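You operate a simulated robot arm through the tools that you are given. There is no shell and no other tool.

You are at the controls of a simulated robot arm. One attempt, no reset.

TASK
Close down the green-banded machine and put its work lamp out.
Fine: motor off first; handwheel mark at the yellow pointer, presser down, green release lever down to slacken the thread.

It is judged by the outcome, as a careful person would: the job done as asked, and still so three seconds after it is handed in. It fails if anything else is knocked over, pushed out of place, dropped, spilled or broken.

THE ROBOT
A 6-joint arm with a two-finger gripper, fixed in place. Base frame: the origin is on the floor under the middle of its stand, x ahead of it, y to its left, z up; the work surface is at about z = 0.78. Lengths are in m, angles in rad, forces in N, time in s.
It reaches about 1.417 m from its shoulder. Its first joint turns from -2.897 to 2.897 rad. Payload 3.43 kg.
Tool frame: the origin (TCP) lies between the finger pads and is the grasp point; the fingertips stand 0.02 m ahead of it; z points along the fingers, y is the line along which they close. The gripper opens to 0.19 m; its body begins 0.248 m behind the TCP.
Orientation is told as [roll, pitch, yaw] about the base's x, y, z axes, in that order, counted from this pose: with the fingers straight down and closing along the base's y, the tool's x points along the base's -x, its y along +y and its z along -z.

THE INTERFACE
- The arm moves only by the tool play_rows. Its argument "commands" is a list of rows, each a list of 6 numbers: the shift along the tool's x, y, z in m, then the turn, a rotation vector about the tool's x, y, z in rad. In form: [[x, y, z, ax, ay, az], ...]. A call has 1 to 20 rows; each row shifts and turns the commanded pose from where the row before left it, along the tool's axes as they then stand. "grip" is the gripper command, from -1 (fully open) to 1 (shut), values between in proportion, set as the call begins (left out, the last holds). Rows are played at 5 a second. More than 0.05 m and 0.15 rad between two rows, or a gripper value outside its range, and nothing of the call is played. Where a pose cannot be reached the arm comes as near as it can. A force on the tool above 90 N (or 10 N above the force at the start of the call, whichever is more), or a blocked arm, ends the call early, and 0.2 s more pass. The fingers move at their own pace (about 0.153 m/s each) and stop on an object; they squeeze with about 32 N. The grip force told is the motor's: it shows also when the fingers shut on nothing. Time passes only in rows, and 0.2 s behind the last, so rows that do not move let the fingers close. It gives the time, the measured TCP pose, the force on the tool (base axes), the opening and the grip force at its end, in the units of the frame above (readings bear some noise), with the torque about the TCP (base axes, N m) and any sound that the robot's microphone picked up.
- Cameras (640 x 400 px; columns grow to the right, rows downward): "scene" is fixed at [0.2206, 0.499, 1.8612]; the picture's right is [-0.92, -0.38, 0.00], its down [-0.21, 0.52, -0.83] and it looks along [0.32, -0.77, -0.56] (base axes); focal length 315 px, centre (320, 200). "wrist" rides on the gripper at [0.07, -0.008, -0.288] in the tool frame; the picture's right is [0.12, 0.99, 0.00], its down [-0.96, 0.12, -0.25] and it looks along [-0.25, 0.03, 0.97] (tool axes); focal length 261 px, centre (320, 200). There is no depth. A picture from a camera that has moved, and an enlarged one, comes with that camera's place and axes in the base frame and with its lens.
- grab_frame(camera): a new picture of that camera. It takes no simulated time.
- slide_trunk(by): moves the trunk up (or, below 0, down) by that many m; the arm rides with it, the base frame stays. It gives what a move gives, with no picture.
- zoom(camera, box): a new picture of the part [left, top, right, bottom] of that camera's present view, enlarged. It takes no simulated time.
- sign_off(): hands the job in; it is judged then, once.

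Nothing tells you positions but the pictures and the camera data. Unless the task says otherwise, let go and move clear before handing in.

The tools are called after "Call:" as name(argument=value, ...) on one line, values as JSON. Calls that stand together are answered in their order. play_rows: Moves the arm, as the interface text tells. Its arguments: {"type":"object","properties":{"commands":{"type":"array","items":{"type":"array","items":{"type":"number"}}},"grip":{"type":"number"}},"required":["commands"]} The other tools are called the same way: slide_trunk (by) moves the trunk up or down; grab_frame (camera) takes a picture; zoom (camera, box) takes an enlarged picture of a part of a camera's view; sign_off () hands the job in.

At the start:

```text
clock: 0.0
position: [0.609, -0.1345, 1.4765]
ee_rot: [-0.001, 0.001, 0.002]
wrist_force: [-0.3, -0.1, -0.1]
ft_torque: [0.03, 0.02, 0.03]
grip_width: 0.1901
grasp_force: 0.1
trunk travel left (down, up): [-0.375, 0.065]
```

scene: 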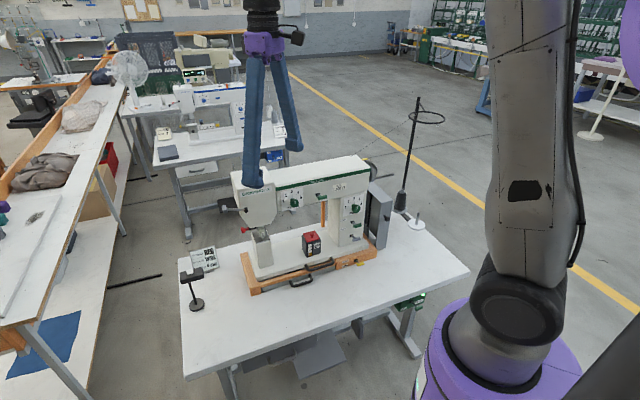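
wrist: 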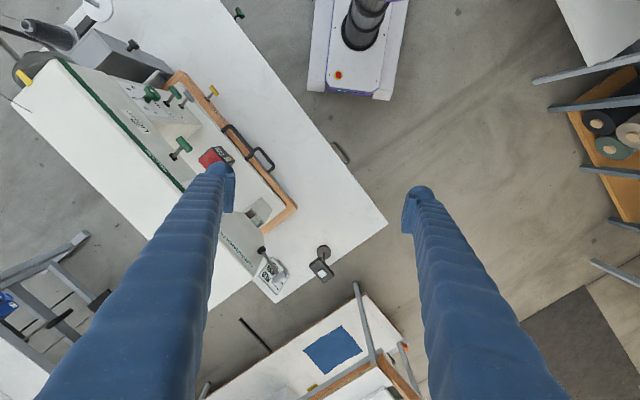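

I see a sewing machine with a green band on a white table, a motor-like box, a small lamp and some cards near it; I'll look closer before moving anything.

Call:
zoom(camera="scene", box=[160, 140, 320, 240])

Call:
zoom(camera="scene", box=[280, 140, 440, 240])

Call:
zoom(camera="scene", box=[160, 220, 320, 320])

Call:
zoom(camera="wrist", box=[0, 0, 320, 200])

Call:
zoom(camera="scene", box=[280, 220, 440, 320])

```text
4.00 times, centred on (240, 190) of scene
camera zoom: at [0.2206, 0.499, 1.8612], right [-0.92, -0.38, 0.0], down [-0.21, 0.52, -0.83], along [0.32, -0.77, -0.56], focal length 1259 px, centre (640, 240)
```

zoom: 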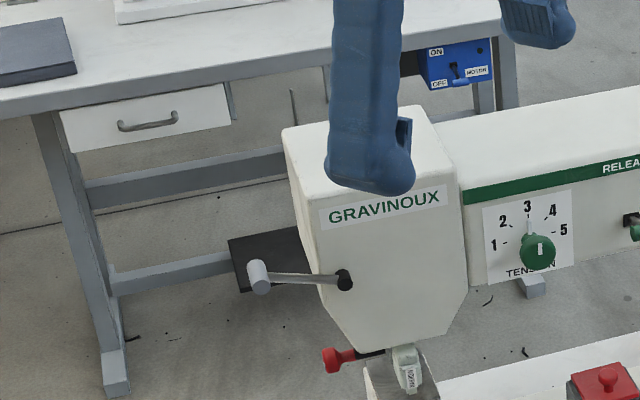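

```text
4.00 times, centred on (360, 190) of scene
camera zoom: at [0.2206, 0.499, 1.8612], right [-0.92, -0.38, 0.0], down [-0.21, 0.52, -0.83], along [0.32, -0.77, -0.56], focal length 1259 px, centre (160, 240)
```

zoom: 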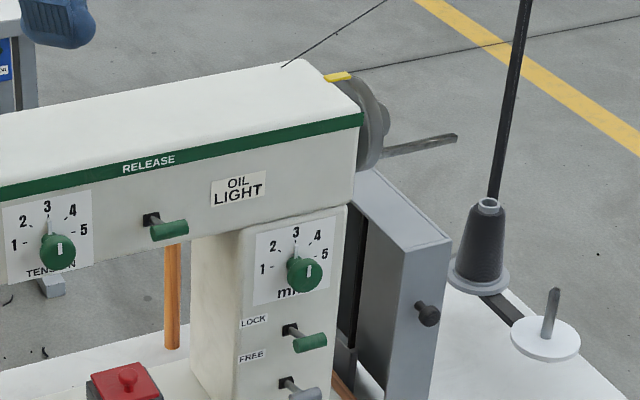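

```text
4.00 times, centred on (240, 270) of scene
camera zoom: at [0.2206, 0.499, 1.8612], right [-0.92, -0.38, 0.0], down [-0.21, 0.52, -0.83], along [0.32, -0.77, -0.56], focal length 1259 px, centre (640, -80)
```

zoom: 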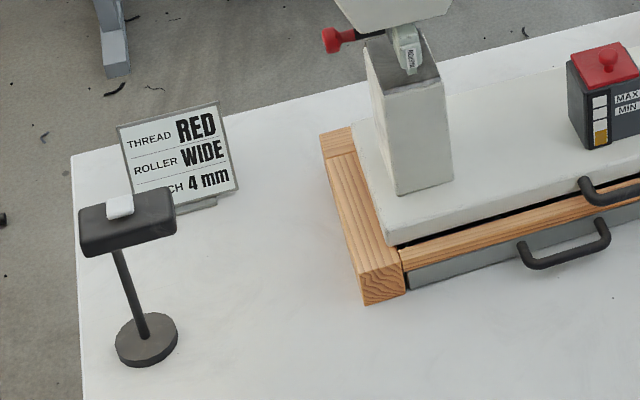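

```text
2.00 times, centred on (160, 100) of wrist
camera zoom: at [0.5396, -0.1432, 1.7637], right [-0.12, 0.99, 0.0], down [0.96, 0.12, 0.25], along [0.25, 0.03, -0.97], focal length 521 px, centre (640, 400)
```

zoom: 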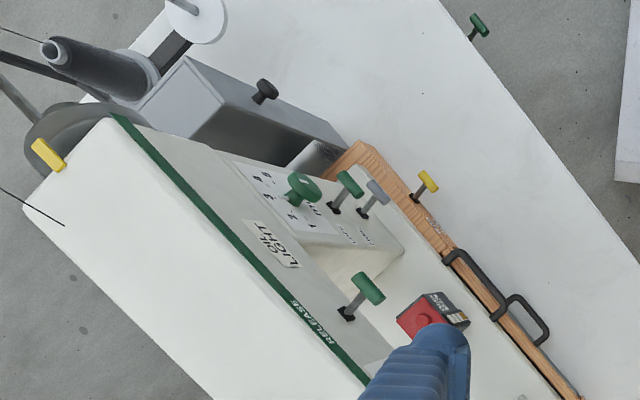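

```text
4.00 times, centred on (360, 270) of scene
camera zoom: at [0.2206, 0.499, 1.8612], right [-0.92, -0.38, 0.0], down [-0.21, 0.52, -0.83], along [0.32, -0.77, -0.56], focal length 1259 px, centre (160, -80)
```

zoom: 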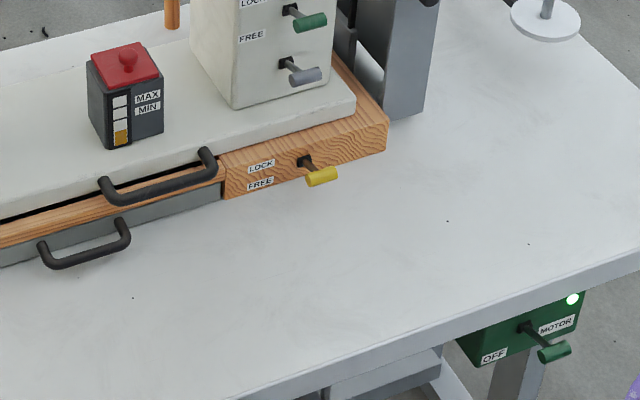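

I take the near machine with the green band to be the target; its green motor box hangs under the front-right table edge and the lamp stands at the table's left. I'll zoom further for details of the handwheel, head, lamp and motor switch.

Call:
zoom(camera="scene", box=[350, 150, 406, 185])

Call:
zoom(camera="scene", box=[215, 195, 279, 235])

Call:
zoom(camera="scene", box=[170, 240, 234, 280])

Call:
zoom(camera="scene", box=[384, 285, 448, 325])

Call:
zoom(camera="wrist", box=[224, 220, 352, 300])

Call:
zoom(camera="wrist", box=[0, 0, 128, 80])

```text
11.43 times, centred on (378, 168) of scene
camera zoom: at [0.2206, 0.499, 1.8612], right [-0.92, -0.38, 0.0], down [-0.21, 0.52, -0.83], along [0.32, -0.77, -0.56], focal length 3598 px, centre (-343, 571)
```

zoom: 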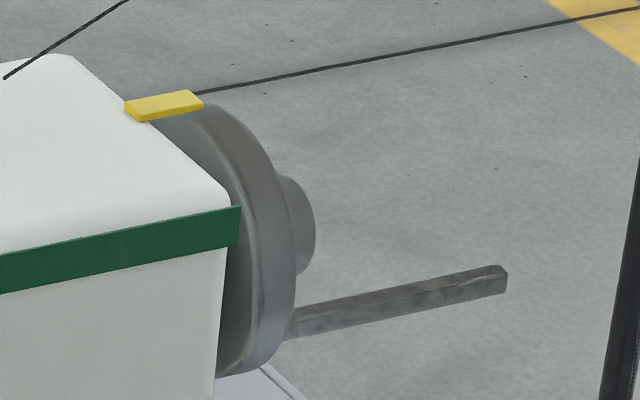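

```text
10.00 times, centred on (247, 215) of scene
camera zoom: at [0.2206, 0.499, 1.8612], right [-0.92, -0.38, 0.0], down [-0.21, 0.52, -0.83], along [0.32, -0.77, -0.56], focal length 3148 px, centre (1050, 50)
```

zoom: 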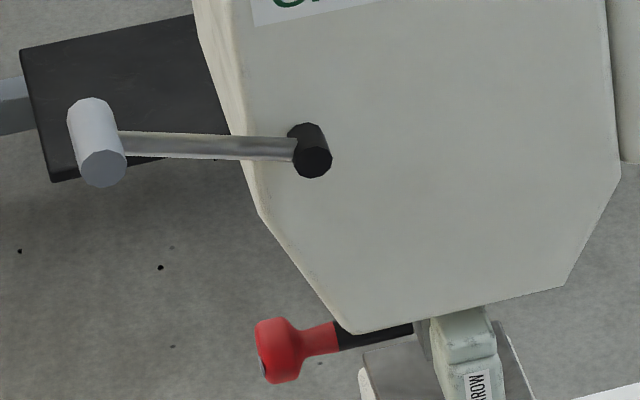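

```text
10.00 times, centred on (202, 260) of scene
camera zoom: at [0.2206, 0.499, 1.8612], right [-0.92, -0.38, 0.0], down [-0.21, 0.52, -0.83], along [0.32, -0.77, -0.56], focal length 3148 px, centre (1500, -400)
```

zoom: 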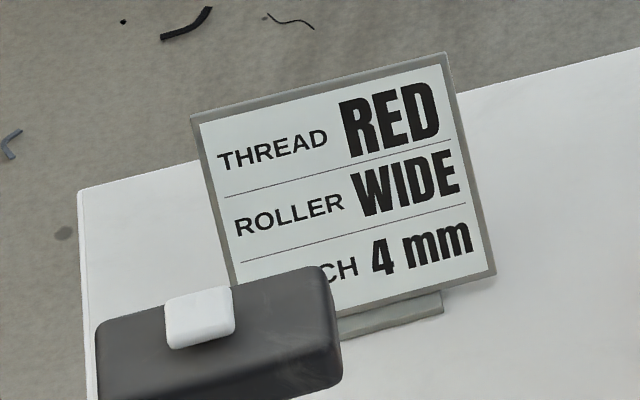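

```text
10.00 times, centred on (416, 305) of scene
camera zoom: at [0.2206, 0.499, 1.8612], right [-0.92, -0.38, 0.0], down [-0.21, 0.52, -0.83], along [0.32, -0.77, -0.56], focal length 3148 px, centre (-640, -850)
```

zoom: 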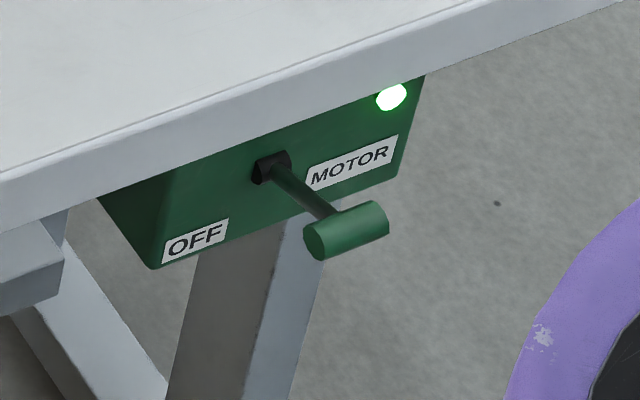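

```text
5.00 times, centred on (288, 260) of wrist
camera zoom: at [0.5396, -0.1432, 1.7637], right [-0.12, 0.99, 0.0], down [0.96, 0.12, 0.25], along [0.25, 0.03, -0.97], focal length 1303 px, centre (480, -100)
```

zoom: 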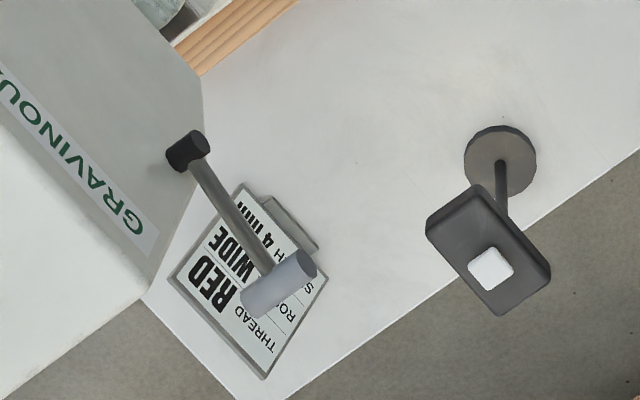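

```text
5.00 times, centred on (64, 40) of wrist
camera zoom: at [0.5396, -0.1432, 1.7637], right [-0.12, 0.99, 0.0], down [0.96, 0.12, 0.25], along [0.25, 0.03, -0.97], focal length 1303 px, centre (1600, 1000)
```

zoom: 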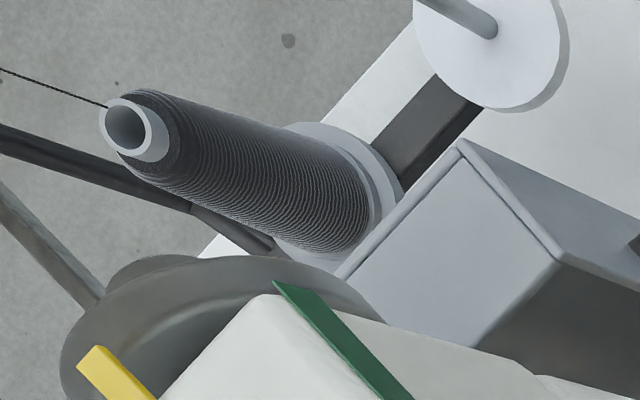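

The key parts look like: motor lever on a green box near (0.165, -0.50, 0.68), release knob near (0.60, -0.435, 1.19), yellow pointer near (0.505, -0.665, 1.27), lamp button near (0.986, -0.082, 0.987). I'll first move to a viewpoint facing the machine front to inspect its parts.

Call:
play_rows(commands=[[0.0302, -0.0345, 0.006, 0, 0, 0], [0.0302, -0.0345, 0.006, 0, 0, 0], [0.0302, -0.0345, 0.006, 0, 0, 0], [0.0302, -0.0345, 0.006, 0, 0, 0], [0.0302, -0.0345, 0.006, 0, 0, 0], [0, 0, 0, 0, 0, 0.1309], [0, 0, 0, 0, 0, 0.1309], [0, 0, 0, 0, 0, 0.1309], [0, 0, 0, 0, 0, 0.1309], [0, 0, 0, 0, 0, 0.1309], [0, 0, 0, 0, 0, 0.1309], [0, 0, 0, 0, -0.1222, 0], [0, 0, 0, 0, -0.1222, 0], [0, 0, 0, 0, -0.1222, 0], [0, 0, 0, 0, -0.1222, 0], [0, 0, 0, 0, -0.1222, 0]])

Call:
grab_frame(camera="wrist")

Call:
grab_frame(camera="scene")

```text
clock: 3.5
position: [0.46, -0.3068, 1.3601]
ee_rot: [-0.052, -0.443, -0.756]
wrist_force: [-0.2, -0.2, 0.3]
ft_torque: [0.08, 0.06, 0.0]
grip_width: 0.1901
grasp_force: 0.1
trunk travel left (down, up): [-0.375, 0.065]
stopped in row 16: the arm was blocked; the commanded pose is now the measured one
```

```text
taken
camera wrist: at [0.3286, -0.174, 1.5895], right [0.62, 0.78, -0.1], down [0.65, -0.43, 0.63], along [0.45, -0.45, -0.77], focal length 261 px, centre (320, 200)
```

wrist: 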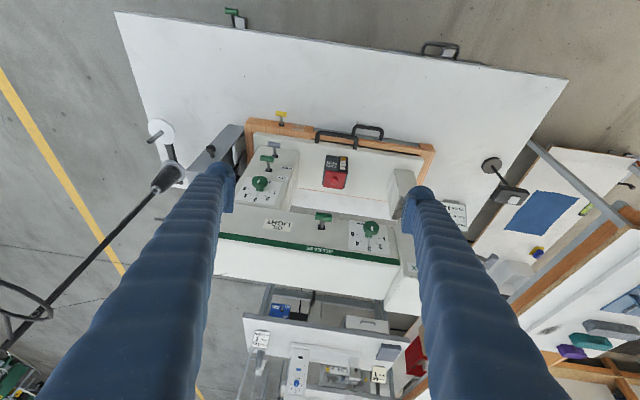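

```text
taken
```

scene: 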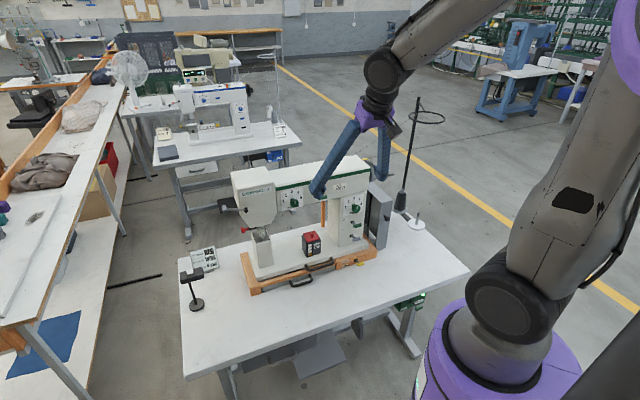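

The arm reached its limit near that tilt, but the view is useful. I'll zoom in on the machine, lamp and handwheel from here.

Call:
zoom(camera="wrist", box=[220, 110, 380, 210])

Call:
zoom(camera="wrist", box=[230, 180, 410, 292])

Call:
zoom(camera="wrist", box=[400, 130, 560, 230])

Call:
zoom(camera="wrist", box=[130, 100, 258, 180])

Call:
zoom(camera="wrist", box=[200, 0, 296, 60])

Call:
zoom(camera="scene", box=[210, 160, 306, 220])

```text
4.00 times, centred on (300, 160) of wrist
camera zoom: at [0.3286, -0.174, 1.5895], right [0.62, 0.78, -0.1], down [0.65, -0.43, 0.63], along [0.45, -0.45, -0.77], focal length 1043 px, centre (400, 360)
```

zoom: 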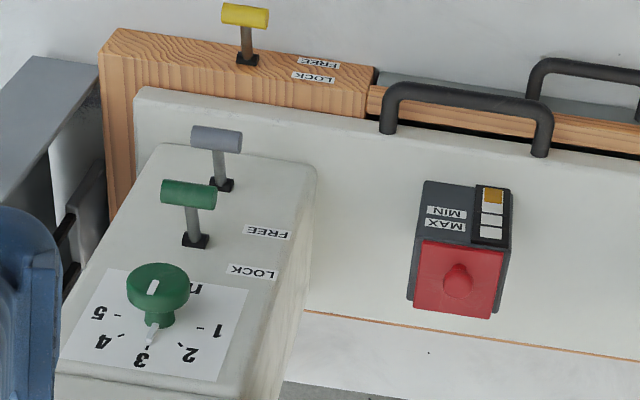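

```text
3.56 times, centred on (320, 236) of wrist
camera zoom: at [0.3286, -0.174, 1.5895], right [0.62, 0.78, -0.1], down [0.65, -0.43, 0.63], along [0.45, -0.45, -0.77], focal length 927 px, centre (320, 72)
```

zoom: 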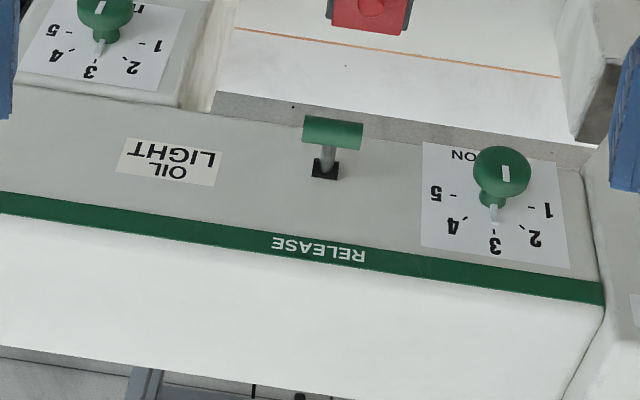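

```text
4.00 times, centred on (480, 180) of wrist
camera zoom: at [0.3286, -0.174, 1.5895], right [0.62, 0.78, -0.1], down [0.65, -0.43, 0.63], along [0.45, -0.45, -0.77], focal length 1043 px, centre (-320, 280)
```

zoom: 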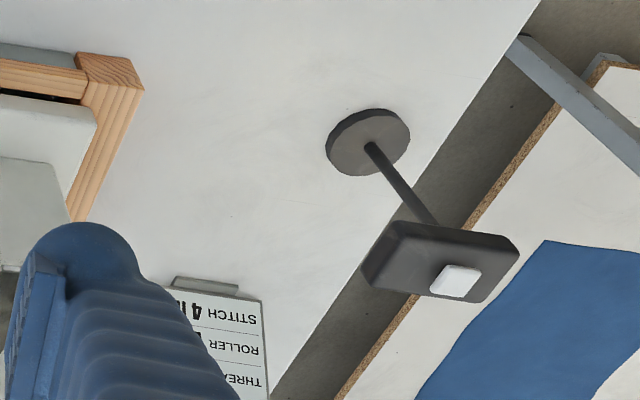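

```text
5.00 times, centred on (194, 140) of wrist
camera zoom: at [0.3286, -0.174, 1.5895], right [0.62, 0.78, -0.1], down [0.65, -0.43, 0.63], along [0.45, -0.45, -0.77], focal length 1303 px, centre (950, 500)
```

zoom: 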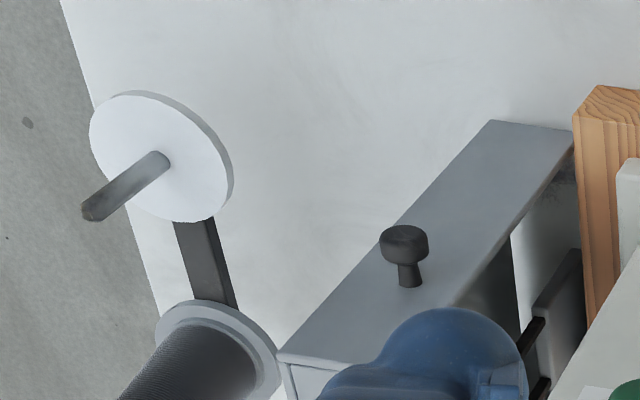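

```text
6.67 times, centred on (248, 30) of wrist
camera zoom: at [0.3286, -0.174, 1.5895], right [0.62, 0.78, -0.1], down [0.65, -0.43, 0.63], along [0.45, -0.45, -0.77], focal length 1738 px, centre (800, 1333)
```

zoom: 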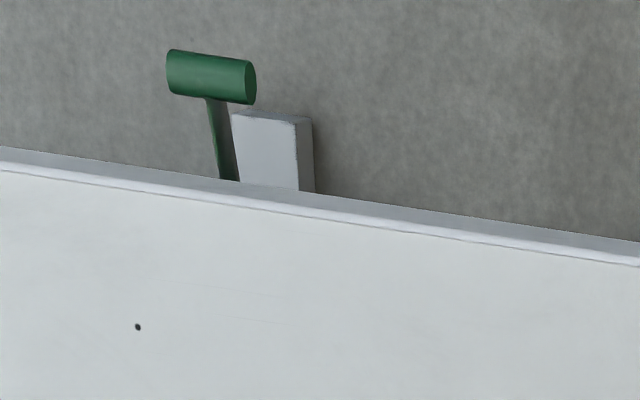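

```text
6.67 times, centred on (258, 190) of scene
camera zoom: at [0.2206, 0.499, 1.8612], right [-0.92, -0.38, 0.0], down [-0.21, 0.52, -0.83], along [0.32, -0.77, -0.56], focal length 2099 px, centre (733, 267)
```

zoom: 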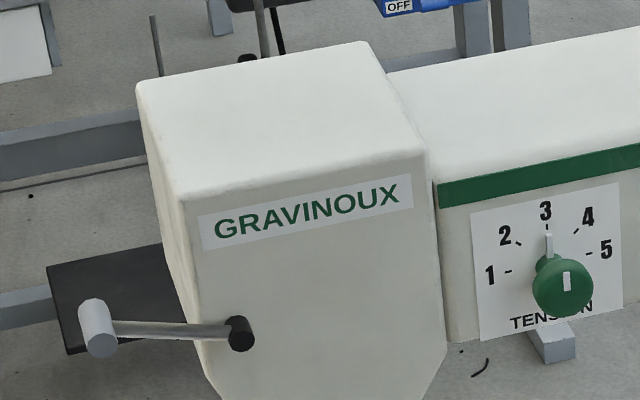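

I need a better look at the head's left end and under it, to tell which control is the presser lift; zooming more from the fixed camera.

Call:
zoom(camera="scene", box=[234, 218, 282, 248])

Call:
zoom(camera="scene", box=[210, 195, 258, 225])

Call:
zoom(camera="scene", box=[300, 180, 348, 210])

Call:
zoom(camera="scene", box=[176, 258, 224, 288])

Call:
zoom(camera="scene", box=[150, 75, 310, 175])

```text
13.33 times, centred on (258, 233) of scene
camera zoom: at [0.2206, 0.499, 1.8612], right [-0.92, -0.38, 0.0], down [-0.21, 0.52, -0.83], along [0.32, -0.77, -0.56], focal length 4197 px, centre (1147, -240)
```

zoom: 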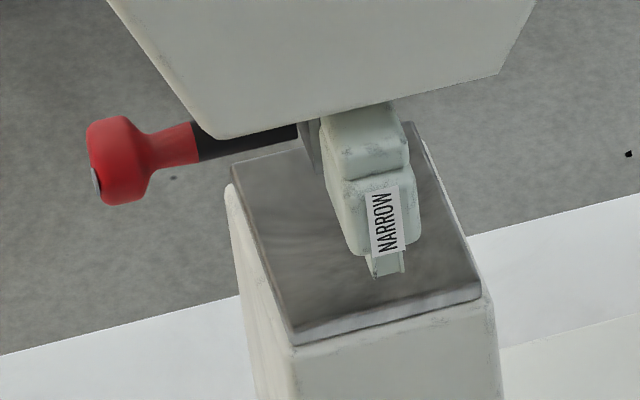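

```text
13.33 times, centred on (234, 210) of scene
camera zoom: at [0.2206, 0.499, 1.8612], right [-0.92, -0.38, 0.0], down [-0.21, 0.52, -0.83], along [0.32, -0.77, -0.56], focal length 4197 px, centre (1467, 67)
```

zoom: 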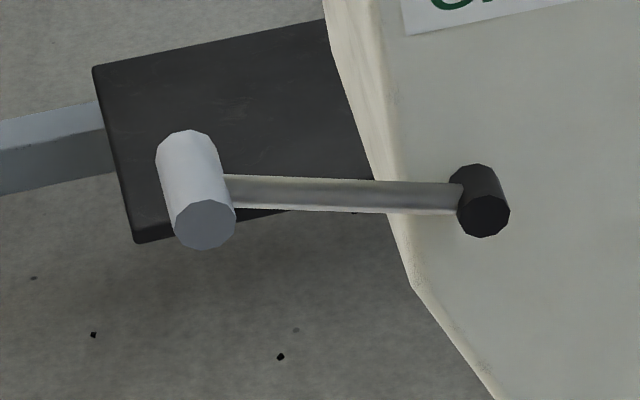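

```text
13.33 times, centred on (324, 195) of scene
camera zoom: at [0.2206, 0.499, 1.8612], right [-0.92, -0.38, 0.0], down [-0.21, 0.52, -0.83], along [0.32, -0.77, -0.56], focal length 4197 px, centre (267, 267)
```

zoom: 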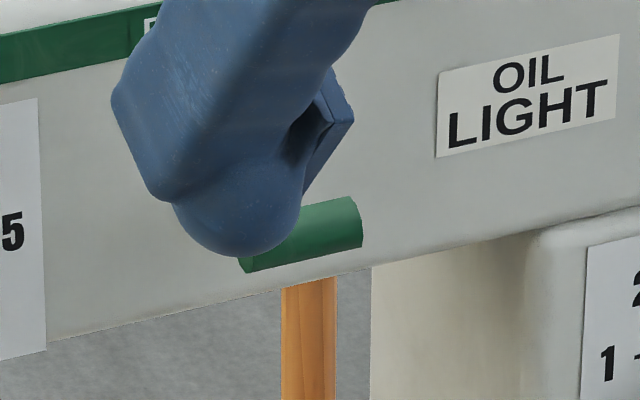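

```text
13.33 times, centred on (200, 273) of scene
camera zoom: at [0.2206, 0.499, 1.8612], right [-0.92, -0.38, 0.0], down [-0.21, 0.52, -0.83], along [0.32, -0.77, -0.56], focal length 4197 px, centre (1920, -773)
```

zoom: 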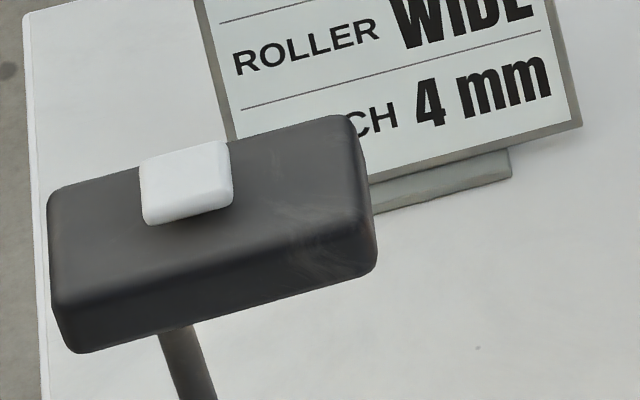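

```text
4.00 times, centred on (230, 125) of scene
camera zoom: at [0.2206, 0.499, 1.8612], right [-0.92, -0.38, 0.0], down [-0.21, 0.52, -0.83], along [0.32, -0.77, -0.56], focal length 1259 px, centre (680, 500)
```

zoom: 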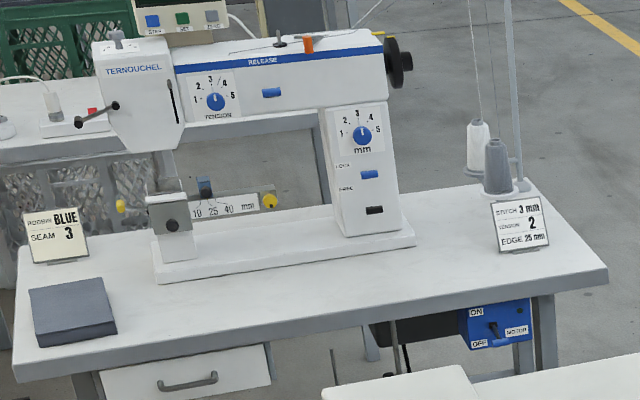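

The motor indicator is lit and its lever sits high (on). I'll straighten the tool and go to hover above the motor lever in front of the table edge for a precise look.

Call:
play_rows(commands=[[0, 0, 0, -0.052, 0, 0], [0, 0, 0, 0, 0.1477, 0], [0, 0, 0, 0, 0.1477, 0], [0, 0, 0, 0, 0.1477, 0], [0, 0, 0, 0, 0, 0.029], [0.0135, -0.0352, 0.0233, 0, 0, 0], [0.0135, -0.0352, 0.0233, 0, 0, 0], [0.0135, -0.0352, 0.0233, 0, 0, 0], [0.0135, -0.0352, 0.0233, 0, 0, 0], [0.0135, -0.0352, 0.0233, 0, 0, 0], [0.0135, -0.0352, 0.0233, 0, 0, 0], [0.0135, -0.0352, 0.0233, 0, 0, 0], [0.0135, -0.0352, 0.0233, 0, 0, 0], [0.0135, -0.0352, 0.0233, 0, 0, 0]])

Call:
grab_frame(camera="wrist")

Call:
grab_frame(camera="scene")

```text
clock: 6.5
position: [0.1531, -0.446, 1.1515]
ee_rot: [0.002, -0.006, -0.786]
wrist_force: [-0.7, -0.1, 0.2]
ft_torque: [0.03, -0.04, 0.01]
grip_width: 0.1899
grasp_force: 0.1
trunk travel left (down, up): [-0.375, 0.065]
```

```text
taken
camera wrist: at [0.0953, -0.4007, 1.4379], right [0.62, 0.79, 0.0], down [0.76, -0.6, 0.26], along [0.2, -0.16, -0.97], focal length 261 px, centre (320, 200)
```

wrist: 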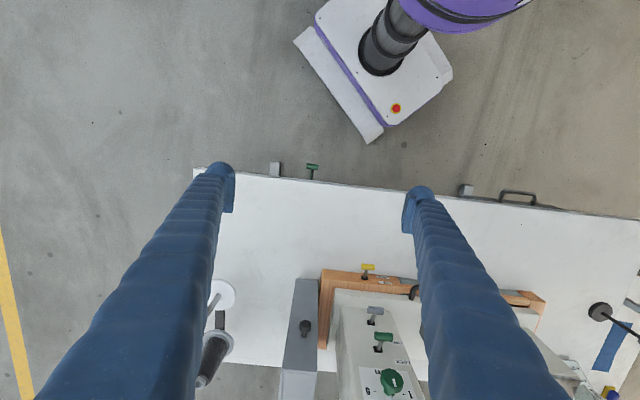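

```text
taken
```

scene: 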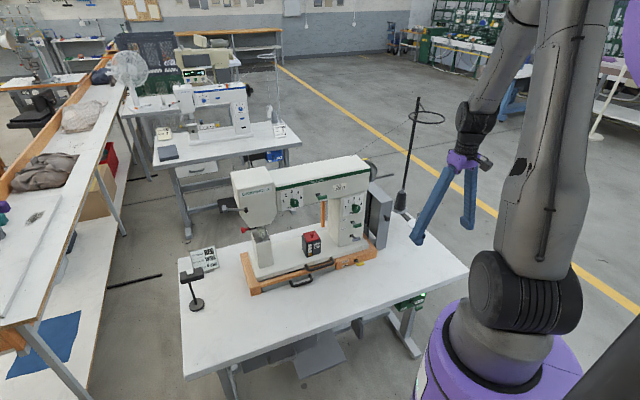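

The motor knob is visible sticking out just in front of the table edge. Zooming for precise measurements of the knob and the fingertip shape.

Call:
zoom(camera="wrist", box=[260, 145, 356, 205])

Call:
zoom(camera="scene", box=[390, 160, 518, 240])

Call:
zoom(camera="wrist", box=[160, 140, 480, 340])

Call:
zoom(camera="wrist", box=[190, 270, 318, 350])

```text
6.67 times, centred on (308, 175) of wrist
camera zoom: at [0.0953, -0.4007, 1.4379], right [0.62, 0.79, 0.0], down [0.76, -0.6, 0.26], along [0.2, -0.16, -0.97], focal length 1738 px, centre (400, 367)
```

zoom: 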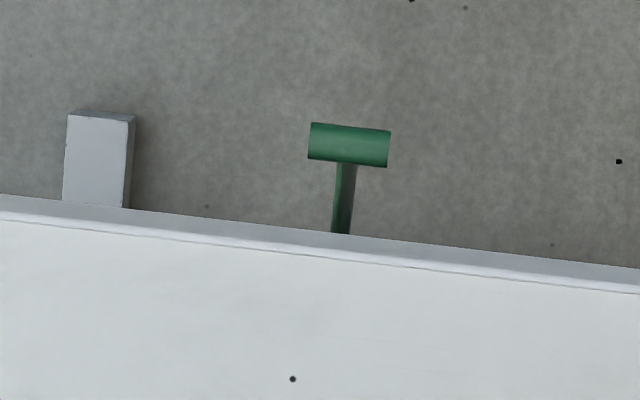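

```text
5.00 times, centred on (454, 200) of scene
camera zoom: at [0.2206, 0.499, 1.8612], right [-0.92, -0.38, 0.0], down [-0.21, 0.52, -0.83], along [0.32, -0.77, -0.56], focal length 1574 px, centre (-350, 200)
```

zoom: 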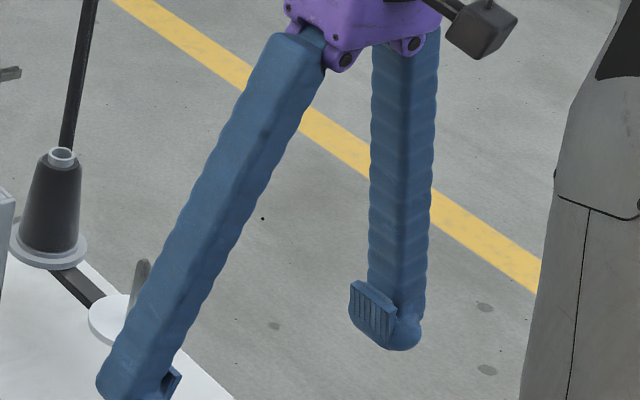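

```text
2.00 times, centred on (320, 240) of wrist
camera zoom: at [0.0953, -0.4007, 1.4379], right [0.62, 0.79, 0.0], down [0.76, -0.6, 0.26], along [0.2, -0.16, -0.97], focal length 521 px, centre (320, 120)
```

zoom: 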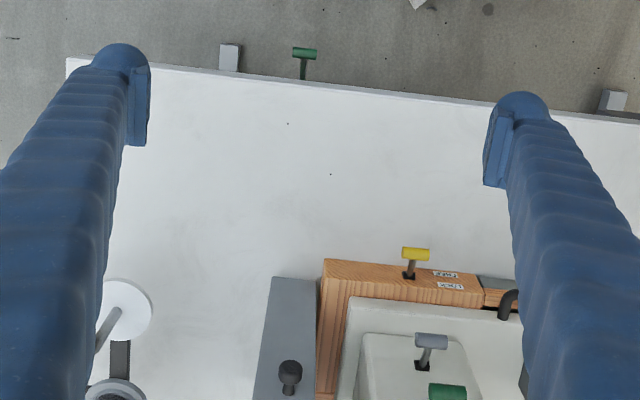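

```text
5.00 times, centred on (254, 310) of wrist
camera zoom: at [0.0953, -0.4007, 1.4379], right [0.62, 0.79, 0.0], down [0.76, -0.6, 0.26], along [0.2, -0.16, -0.97], focal length 1303 px, centre (650, -350)
```

zoom: 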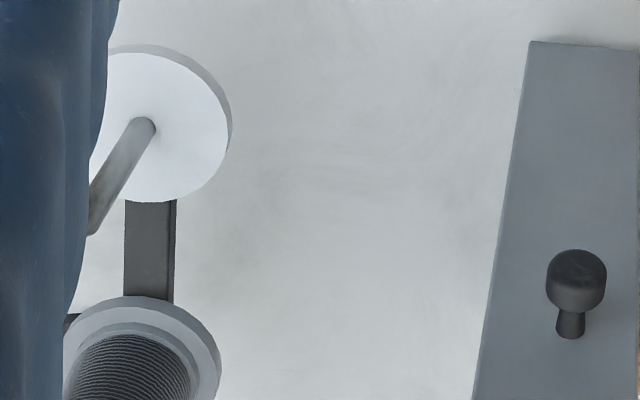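

The motor knob is about (0.158, -0.478, 0.70), roughly 3 cm in front of the table edge. I'll close the fingers, descend to hover just above it with a slight tilt away from the table, and check.

Call:
play_rows(commands=[[-0.00185, -0.0025, 0.0438, 0, 0, 0], [-0.00185, -0.0025, 0.0438, 0, 0, 0], [-0.00185, -0.0025, 0.0438, 0, 0, 0], [-0.00185, -0.0025, 0.0438, 0, 0, 0], [-0.00185, -0.0025, 0.0438, 0, 0, 0], [-0.00185, -0.0025, 0.0438, 0, 0, 0], [-0.00185, -0.0025, 0.0438, 0, 0, 0], [-0.00185, -0.0025, 0.0438, 0, 0, 0], [0, 0, 0, 0, -0.1, 0], [0, 0, 0, 0, -0.1, 0]], grip=1)

Call:
grab_frame(camera="wrist")

Call:
zoom(camera="scene", box=[384, 240, 480, 300])

Call:
grab_frame(camera="scene")

```text
clock: 8.7
position: [0.1492, -0.4718, 0.8028]
ee_rot: [0.0, -0.211, -0.787]
wrist_force: [0.3, 0.7, 1.6]
ft_torque: [-0.12, -0.02, 0.0]
grip_width: 0.0001
grasp_force: 32.4
trunk travel left (down, up): [-0.375, 0.065]
```

```text
taken
camera wrist: at [0.0528, -0.387, 1.0692], right [0.62, 0.78, -0.02], down [0.71, -0.55, 0.44], along [0.33, -0.29, -0.9], focal length 261 px, centre (320, 200)
```

wrist: 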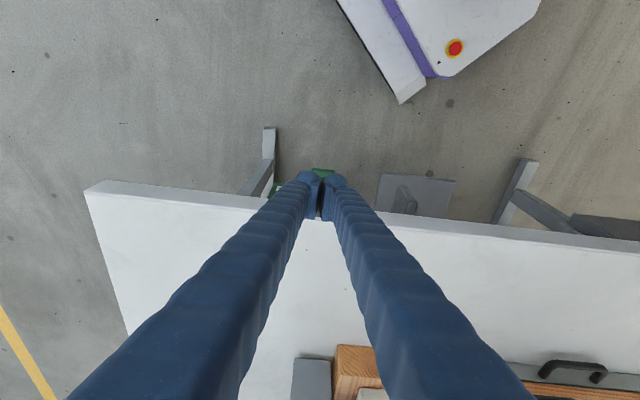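

```text
6.67 times, centred on (432, 270) of scene
camera zoom: at [0.2206, 0.499, 1.8612], right [-0.92, -0.38, 0.0], down [-0.21, 0.52, -0.83], along [0.32, -0.77, -0.56], focal length 2099 px, centre (-427, -267)
```

zoom: 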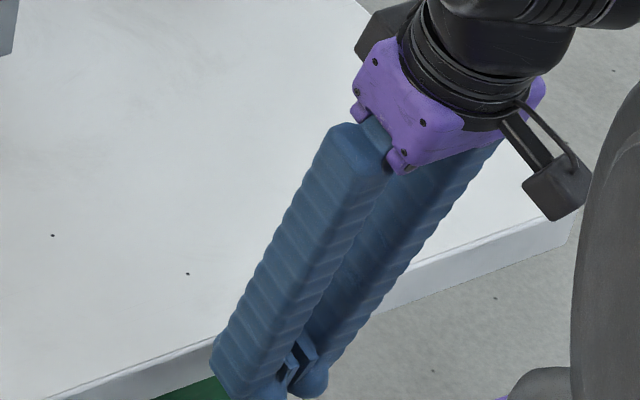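

```text
taken
```

scene: 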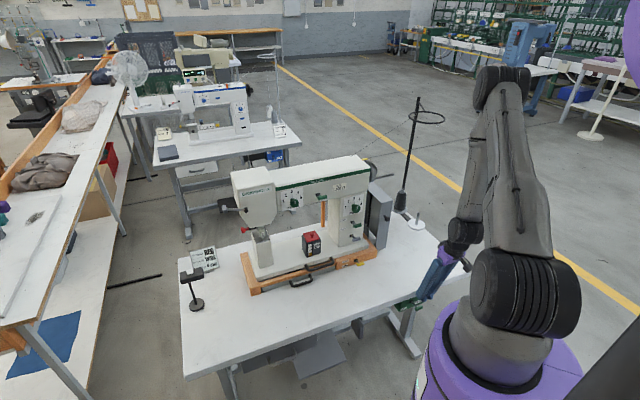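

Call:
zoom(camera="wrist", box=[256, 145, 384, 225])

Call:
zoom(camera="scene", box=[392, 280, 456, 320])

```text
5.00 times, centred on (320, 185) of wrist
camera zoom: at [0.0528, -0.387, 1.0692], right [0.62, 0.78, -0.02], down [0.71, -0.55, 0.44], along [0.33, -0.29, -0.9], focal length 1303 px, centre (320, 275)
```

zoom: 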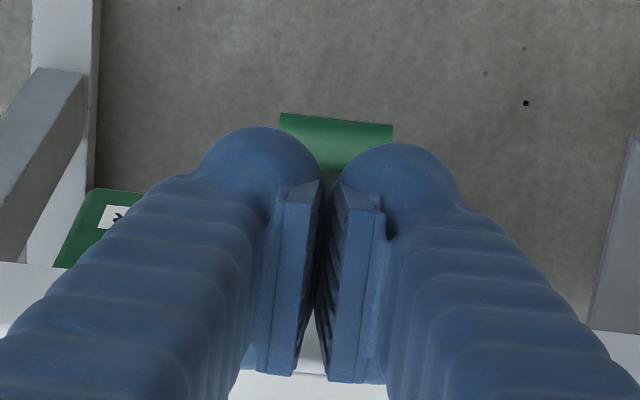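

```text
10.00 times, centred on (424, 300) of scene
camera zoom: at [0.2206, 0.499, 1.8612], right [-0.92, -0.38, 0.0], down [-0.21, 0.52, -0.83], along [0.32, -0.77, -0.56], focal length 3148 px, centre (-720, -800)
```

zoom: 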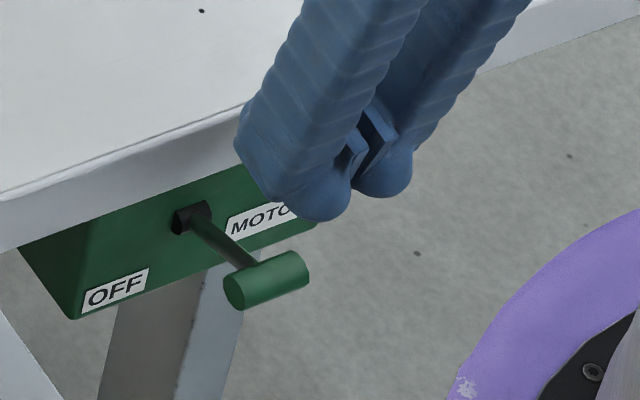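

The knob sits right under the closed fingertips. I'll press down gently along base -z.

Call:
play_rows(commands=[[0.0046, 0, 0.0213, 0, 0, 0], [0.0046, 0, 0.0213, 0, 0, 0], [0.0046, 0, 0.0213, 0, 0, 0], [0.0013, 0, 0.0059, 0, 0, 0], [0.0013, 0, 0.0059, 0, 0, 0], [0.0013, 0, 0.0059, 0, 0, 0], [0.0013, 0, 0.0059, 0, 0, 0]])

Call:
zoom(camera="scene", box=[392, 280, 456, 320])

```text
clock: 10.3
position: [0.1484, -0.4728, 0.7135]
ee_rot: [0.003, -0.208, -0.785]
wrist_force: [-0.1, -0.1, 0.9]
ft_torque: [0.03, -0.01, -0.04]
grip_width: 0.0
grasp_force: 34.2
trunk travel left (down, up): [-0.375, 0.065]
```

```text
10.00 times, centred on (424, 300) of scene
camera zoom: at [0.2206, 0.499, 1.8612], right [-0.92, -0.38, 0.0], down [-0.21, 0.52, -0.83], along [0.32, -0.77, -0.56], focal length 3148 px, centre (-720, -800)
```

zoom: 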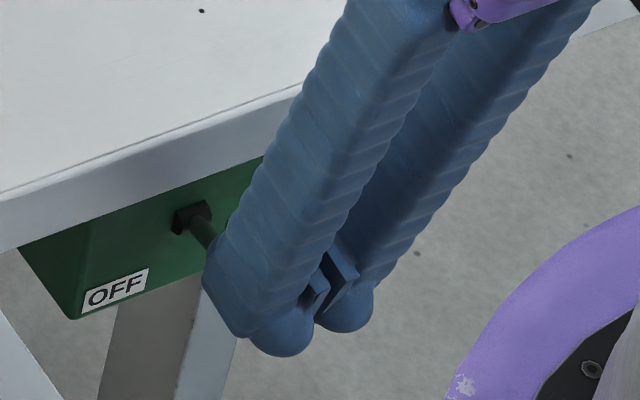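

Call:
zoom(camera="wrist", box=[256, 145, 384, 225])

Call:
grab_frame(camera="wrist")

```text
5.00 times, centred on (320, 185) of wrist
camera zoom: at [0.0522, -0.3884, 0.9799], right [0.62, 0.78, -0.02], down [0.71, -0.55, 0.44], along [0.33, -0.29, -0.9], focal length 1303 px, centre (320, 275)
```

zoom: 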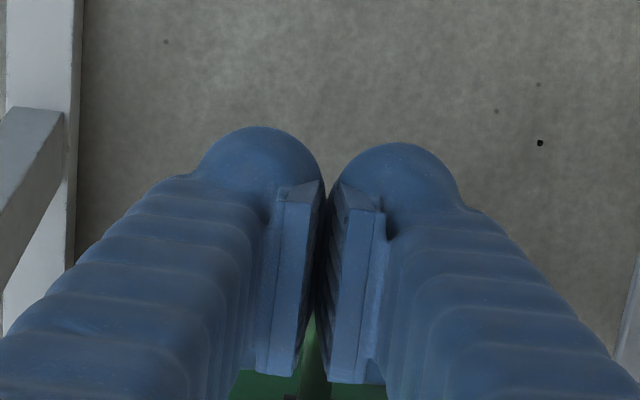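

```text
taken
camera wrist: at [0.0522, -0.3884, 0.9799], right [0.62, 0.78, -0.02], down [0.71, -0.55, 0.44], along [0.33, -0.29, -0.9], focal length 261 px, centre (320, 200)
```

wrist: 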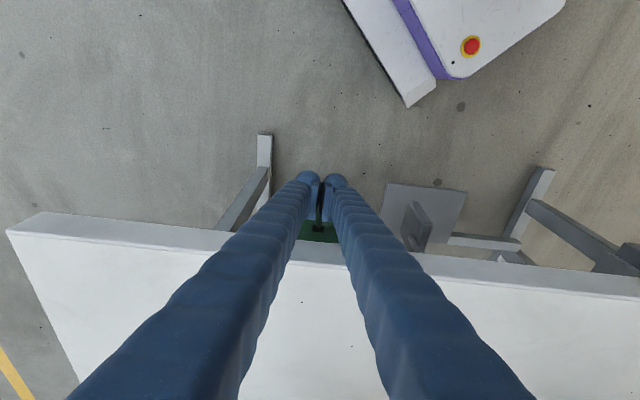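

The fingertip bulbs sit forward of the pads, so they passed in front of the knob. Better to grasp the knob by its ends with the pads: I'll rise, open to about 7 cm, realign, and look.

Call:
play_rows(commands=[[-0.0073, 0, -0.0342, 0, 0, 0], [-0.0073, 0, -0.0342, 0, 0, 0], [-0.0108, 0.0042, 0.0023, 0, 0, 0], [0, 0, 0, 0, 0, 0]], grip=0.26)

Call:
zoom(camera="wrist", box=[256, 145, 384, 225])

Call:
zoom(camera="scene", box=[392, 270, 456, 310])

```text
clock: 11.3
position: [0.1596, -0.4792, 0.7829]
ee_rot: [0.003, -0.207, -0.785]
wrist_force: [-0.3, -0.5, -0.3]
ft_torque: [0.05, 0.0, 0.02]
grip_width: 0.0704
grasp_force: 0.1
trunk travel left (down, up): [-0.375, 0.065]
```

```text
5.00 times, centred on (320, 185) of wrist
camera zoom: at [0.062, -0.3943, 1.0484], right [0.62, 0.78, -0.02], down [0.71, -0.55, 0.44], along [0.33, -0.29, -0.9], focal length 1303 px, centre (320, 275)
```

zoom: 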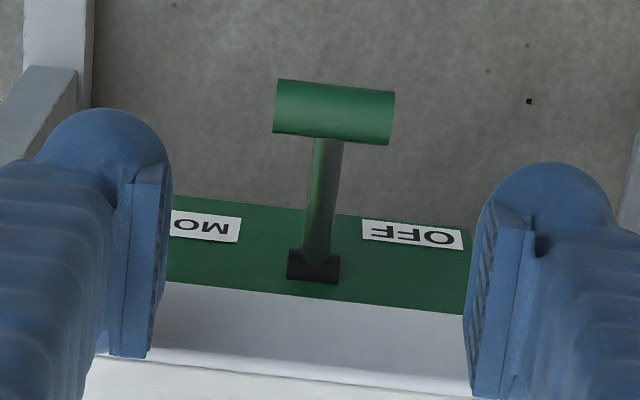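

```text
10.00 times, centred on (424, 290) of scene
camera zoom: at [0.2206, 0.499, 1.8612], right [-0.92, -0.38, 0.0], down [-0.21, 0.52, -0.83], along [0.32, -0.77, -0.56], focal length 3148 px, centre (-720, -700)
```

zoom: 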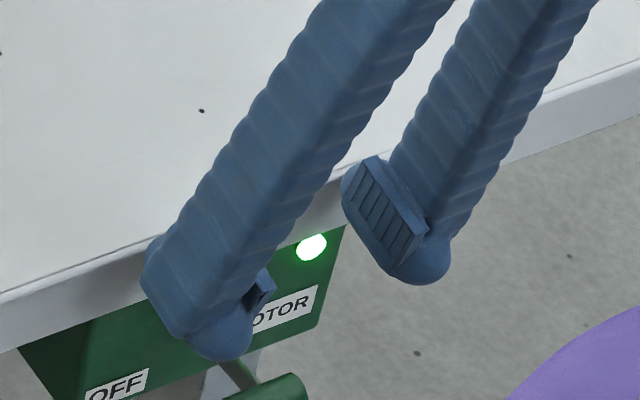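

Now the knob is clearly between the open pads. I'll shift 1 cm away from the table edge for clearance and lower so the pads flank the knob.

Call:
play_rows(commands=[[0.0098, 0, -0.002, 0, 0, 0], [0.0059, 0, 0.0281, 0, 0, 0], [0.0059, 0, 0.0281, 0, 0, 0], [0.0059, 0, 0.0281, 0, 0, 0]])

Call:
zoom(camera="wrist", box=[256, 145, 384, 225])

Call:
zoom(camera="scene", box=[392, 280, 456, 320])

```text
clock: 12.3
position: [0.1506, -0.4706, 0.6941]
ee_rot: [0.0, -0.209, -0.786]
wrist_force: [0.5, 0.1, 0.3]
ft_torque: [-0.01, 0.0, 0.02]
grip_width: 0.0703
grasp_force: 0.1
trunk travel left (down, up): [-0.375, 0.065]
```

```text
5.00 times, centred on (320, 185) of wrist
camera zoom: at [0.0541, -0.3859, 0.9604], right [0.62, 0.78, -0.02], down [0.71, -0.55, 0.44], along [0.33, -0.29, -0.9], focal length 1303 px, centre (320, 275)
```

zoom: 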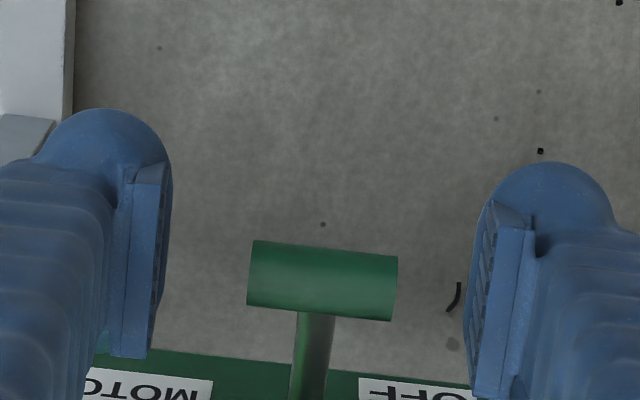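

```text
10.00 times, centred on (424, 300) of scene
camera zoom: at [0.2206, 0.499, 1.8612], right [-0.92, -0.38, 0.0], down [-0.21, 0.52, -0.83], along [0.32, -0.77, -0.56], focal length 3148 px, centre (-720, -800)
```

zoom: 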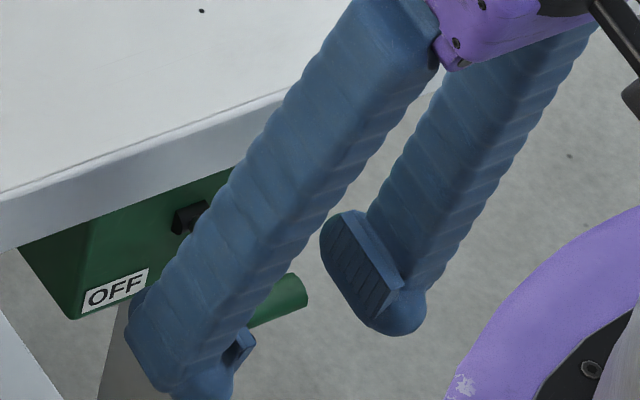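

The knob seems about 1.5 cm lower than the pad centre. I'll lower slightly, then close the pads on the knob's ends.

Call:
play_rows(commands=[[-0.0047, 0, 0.0163, 0, 0, 0], [0, 0, 0, 0, 0, 0]])

Call:
play_rows(commands=[[0, 0, 0, 0, 0, 0], [0, 0, 0, 0, 0, 0], [0, 0, 0, 0, 0, 0]], grip=1)

Call:
zoom(camera="wrist", box=[256, 145, 384, 225])

Call:
zoom(camera="scene", box=[392, 280, 456, 320])

```text
clock: 12.9
position: [0.1569, -0.4774, 0.6805]
ee_rot: [0.002, -0.209, -0.786]
wrist_force: [0.0, -0.7, 0.2]
ft_torque: [0.07, 0.03, 0.02]
grip_width: 0.0699
grasp_force: 0.1
trunk travel left (down, up): [-0.375, 0.065]
```

```text
clock: 13.7
position: [0.1575, -0.4762, 0.6806]
ee_rot: [0.001, -0.208, -0.786]
wrist_force: [9.7, 3.4, -2.5]
ft_torque: [0.04, 0.07, 0.04]
grip_width: 0.0464
grasp_force: 45.0
trunk travel left (down, up): [-0.375, 0.065]
```

```text
5.00 times, centred on (320, 185) of wrist
camera zoom: at [0.0609, -0.3915, 0.9465], right [0.62, 0.79, -0.02], down [0.71, -0.55, 0.44], along [0.33, -0.29, -0.9], focal length 1303 px, centre (320, 275)
```

zoom: 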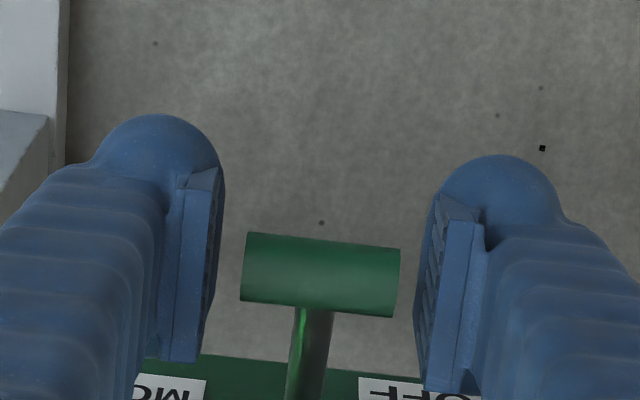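

```text
10.00 times, centred on (424, 300) of scene
camera zoom: at [0.2206, 0.499, 1.8612], right [-0.92, -0.38, 0.0], down [-0.21, 0.52, -0.83], along [0.32, -0.77, -0.56], focal length 3148 px, centre (-720, -800)
```

zoom: 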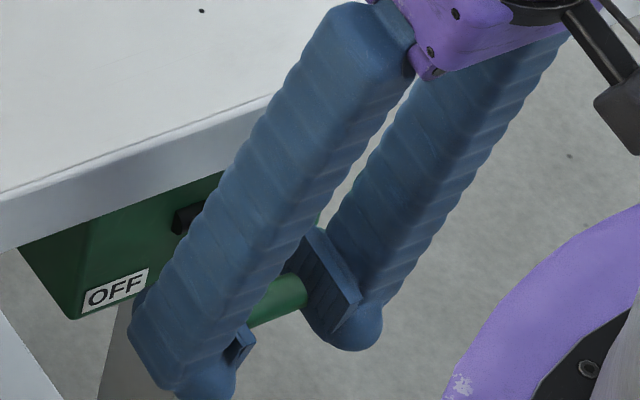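

Call:
play_rows(commands=[[0, 0, 0, 0, 0, 0], [0, 0, 0, 0, 0, 0], [0, 0, 0, 0, 0, 0]])

Call:
zoom(camera="wrist", box=[272, 165, 368, 225])

```text
clock: 14.5
position: [0.1568, -0.4755, 0.6792]
ee_rot: [0.002, -0.207, -0.786]
wrist_force: [13.5, 5.8, -3.2]
ft_torque: [-0.01, 0.12, -0.02]
grip_width: 0.0464
grasp_force: 45.1
trunk travel left (down, up): [-0.375, 0.065]
```

```text
6.67 times, centred on (320, 195) of wrist
camera zoom: at [0.061, -0.3915, 0.9466], right [0.62, 0.78, -0.02], down [0.71, -0.55, 0.44], along [0.33, -0.29, -0.9], focal length 1738 px, centre (320, 233)
```

zoom: 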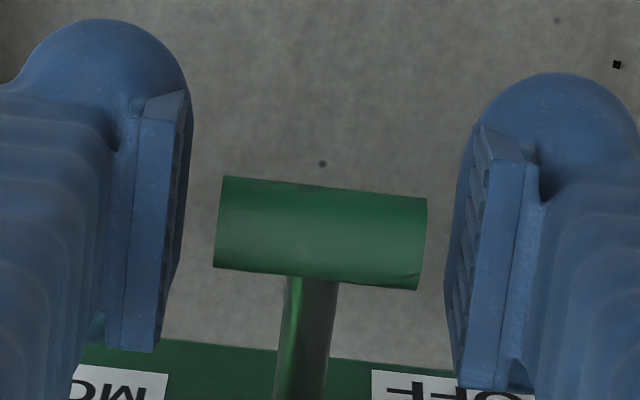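

The grip reads firm contact on the knob (0.046 m). I'll now move down in small steps to swing the lever and watch it.

Call:
play_rows(commands=[[0, 0.001, 0, 0, 0, 0], [0.001, 0, 0.0049, 0, 0, 0], [0.001, 0, 0.0049, 0, 0, 0], [0, 0, 0, 0, 0, 0]])

Call:
zoom(camera="wrist", box=[256, 145, 384, 225])

Call:
zoom(camera="scene", box=[392, 280, 456, 320])

```text
clock: 15.5
position: [0.157, -0.4774, 0.6719]
ee_rot: [-0.001, -0.212, -0.787]
wrist_force: [-21.3, -9.0, 22.3]
ft_torque: [-0.84, -0.91, -0.12]
grip_width: 0.0465
grasp_force: 45.6
trunk travel left (down, up): [-0.375, 0.065]
```

```text
5.00 times, centred on (320, 185) of wrist
camera zoom: at [0.0613, -0.3906, 0.9385], right [0.62, 0.78, -0.03], down [0.71, -0.55, 0.44], along [0.33, -0.29, -0.9], focal length 1303 px, centre (320, 275)
```

zoom: 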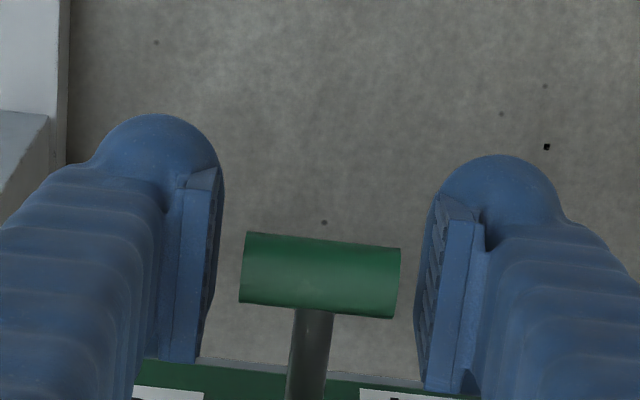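

```text
10.00 times, centred on (424, 300) of scene
camera zoom: at [0.2206, 0.499, 1.8612], right [-0.92, -0.38, 0.0], down [-0.21, 0.52, -0.83], along [0.32, -0.77, -0.56], focal length 3148 px, centre (-720, -800)
```

zoom: 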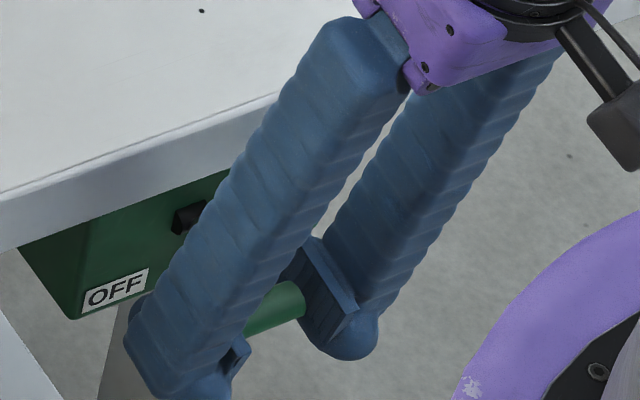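

The lever follows the grip. Continuing the downward swing in small steps, with a tiny lateral correction.

Call:
play_rows(commands=[[0, -0.0006, 0, 0, 0, 0], [0.001, 0, 0.0049, 0, 0, 0], [0.001, 0, 0.0049, 0, 0, 0], [0, 0, 0, 0, 0, 0]])

Call:
zoom(camera="scene", box=[392, 280, 456, 320])

```text
clock: 16.5
position: [0.1591, -0.4775, 0.663]
ee_rot: [0.001, -0.21, -0.786]
wrist_force: [-16.5, -17.3, 21.8]
ft_torque: [-0.7, -0.87, 0.11]
grip_width: 0.0467
grasp_force: 45.4
trunk travel left (down, up): [-0.375, 0.065]
```

```text
10.00 times, centred on (424, 300) of scene
camera zoom: at [0.2206, 0.499, 1.8612], right [-0.92, -0.38, 0.0], down [-0.21, 0.52, -0.83], along [0.32, -0.77, -0.56], focal length 3148 px, centre (-720, -800)
```

zoom: 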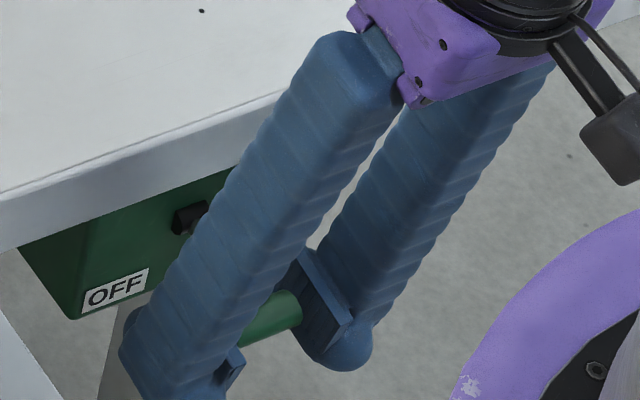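

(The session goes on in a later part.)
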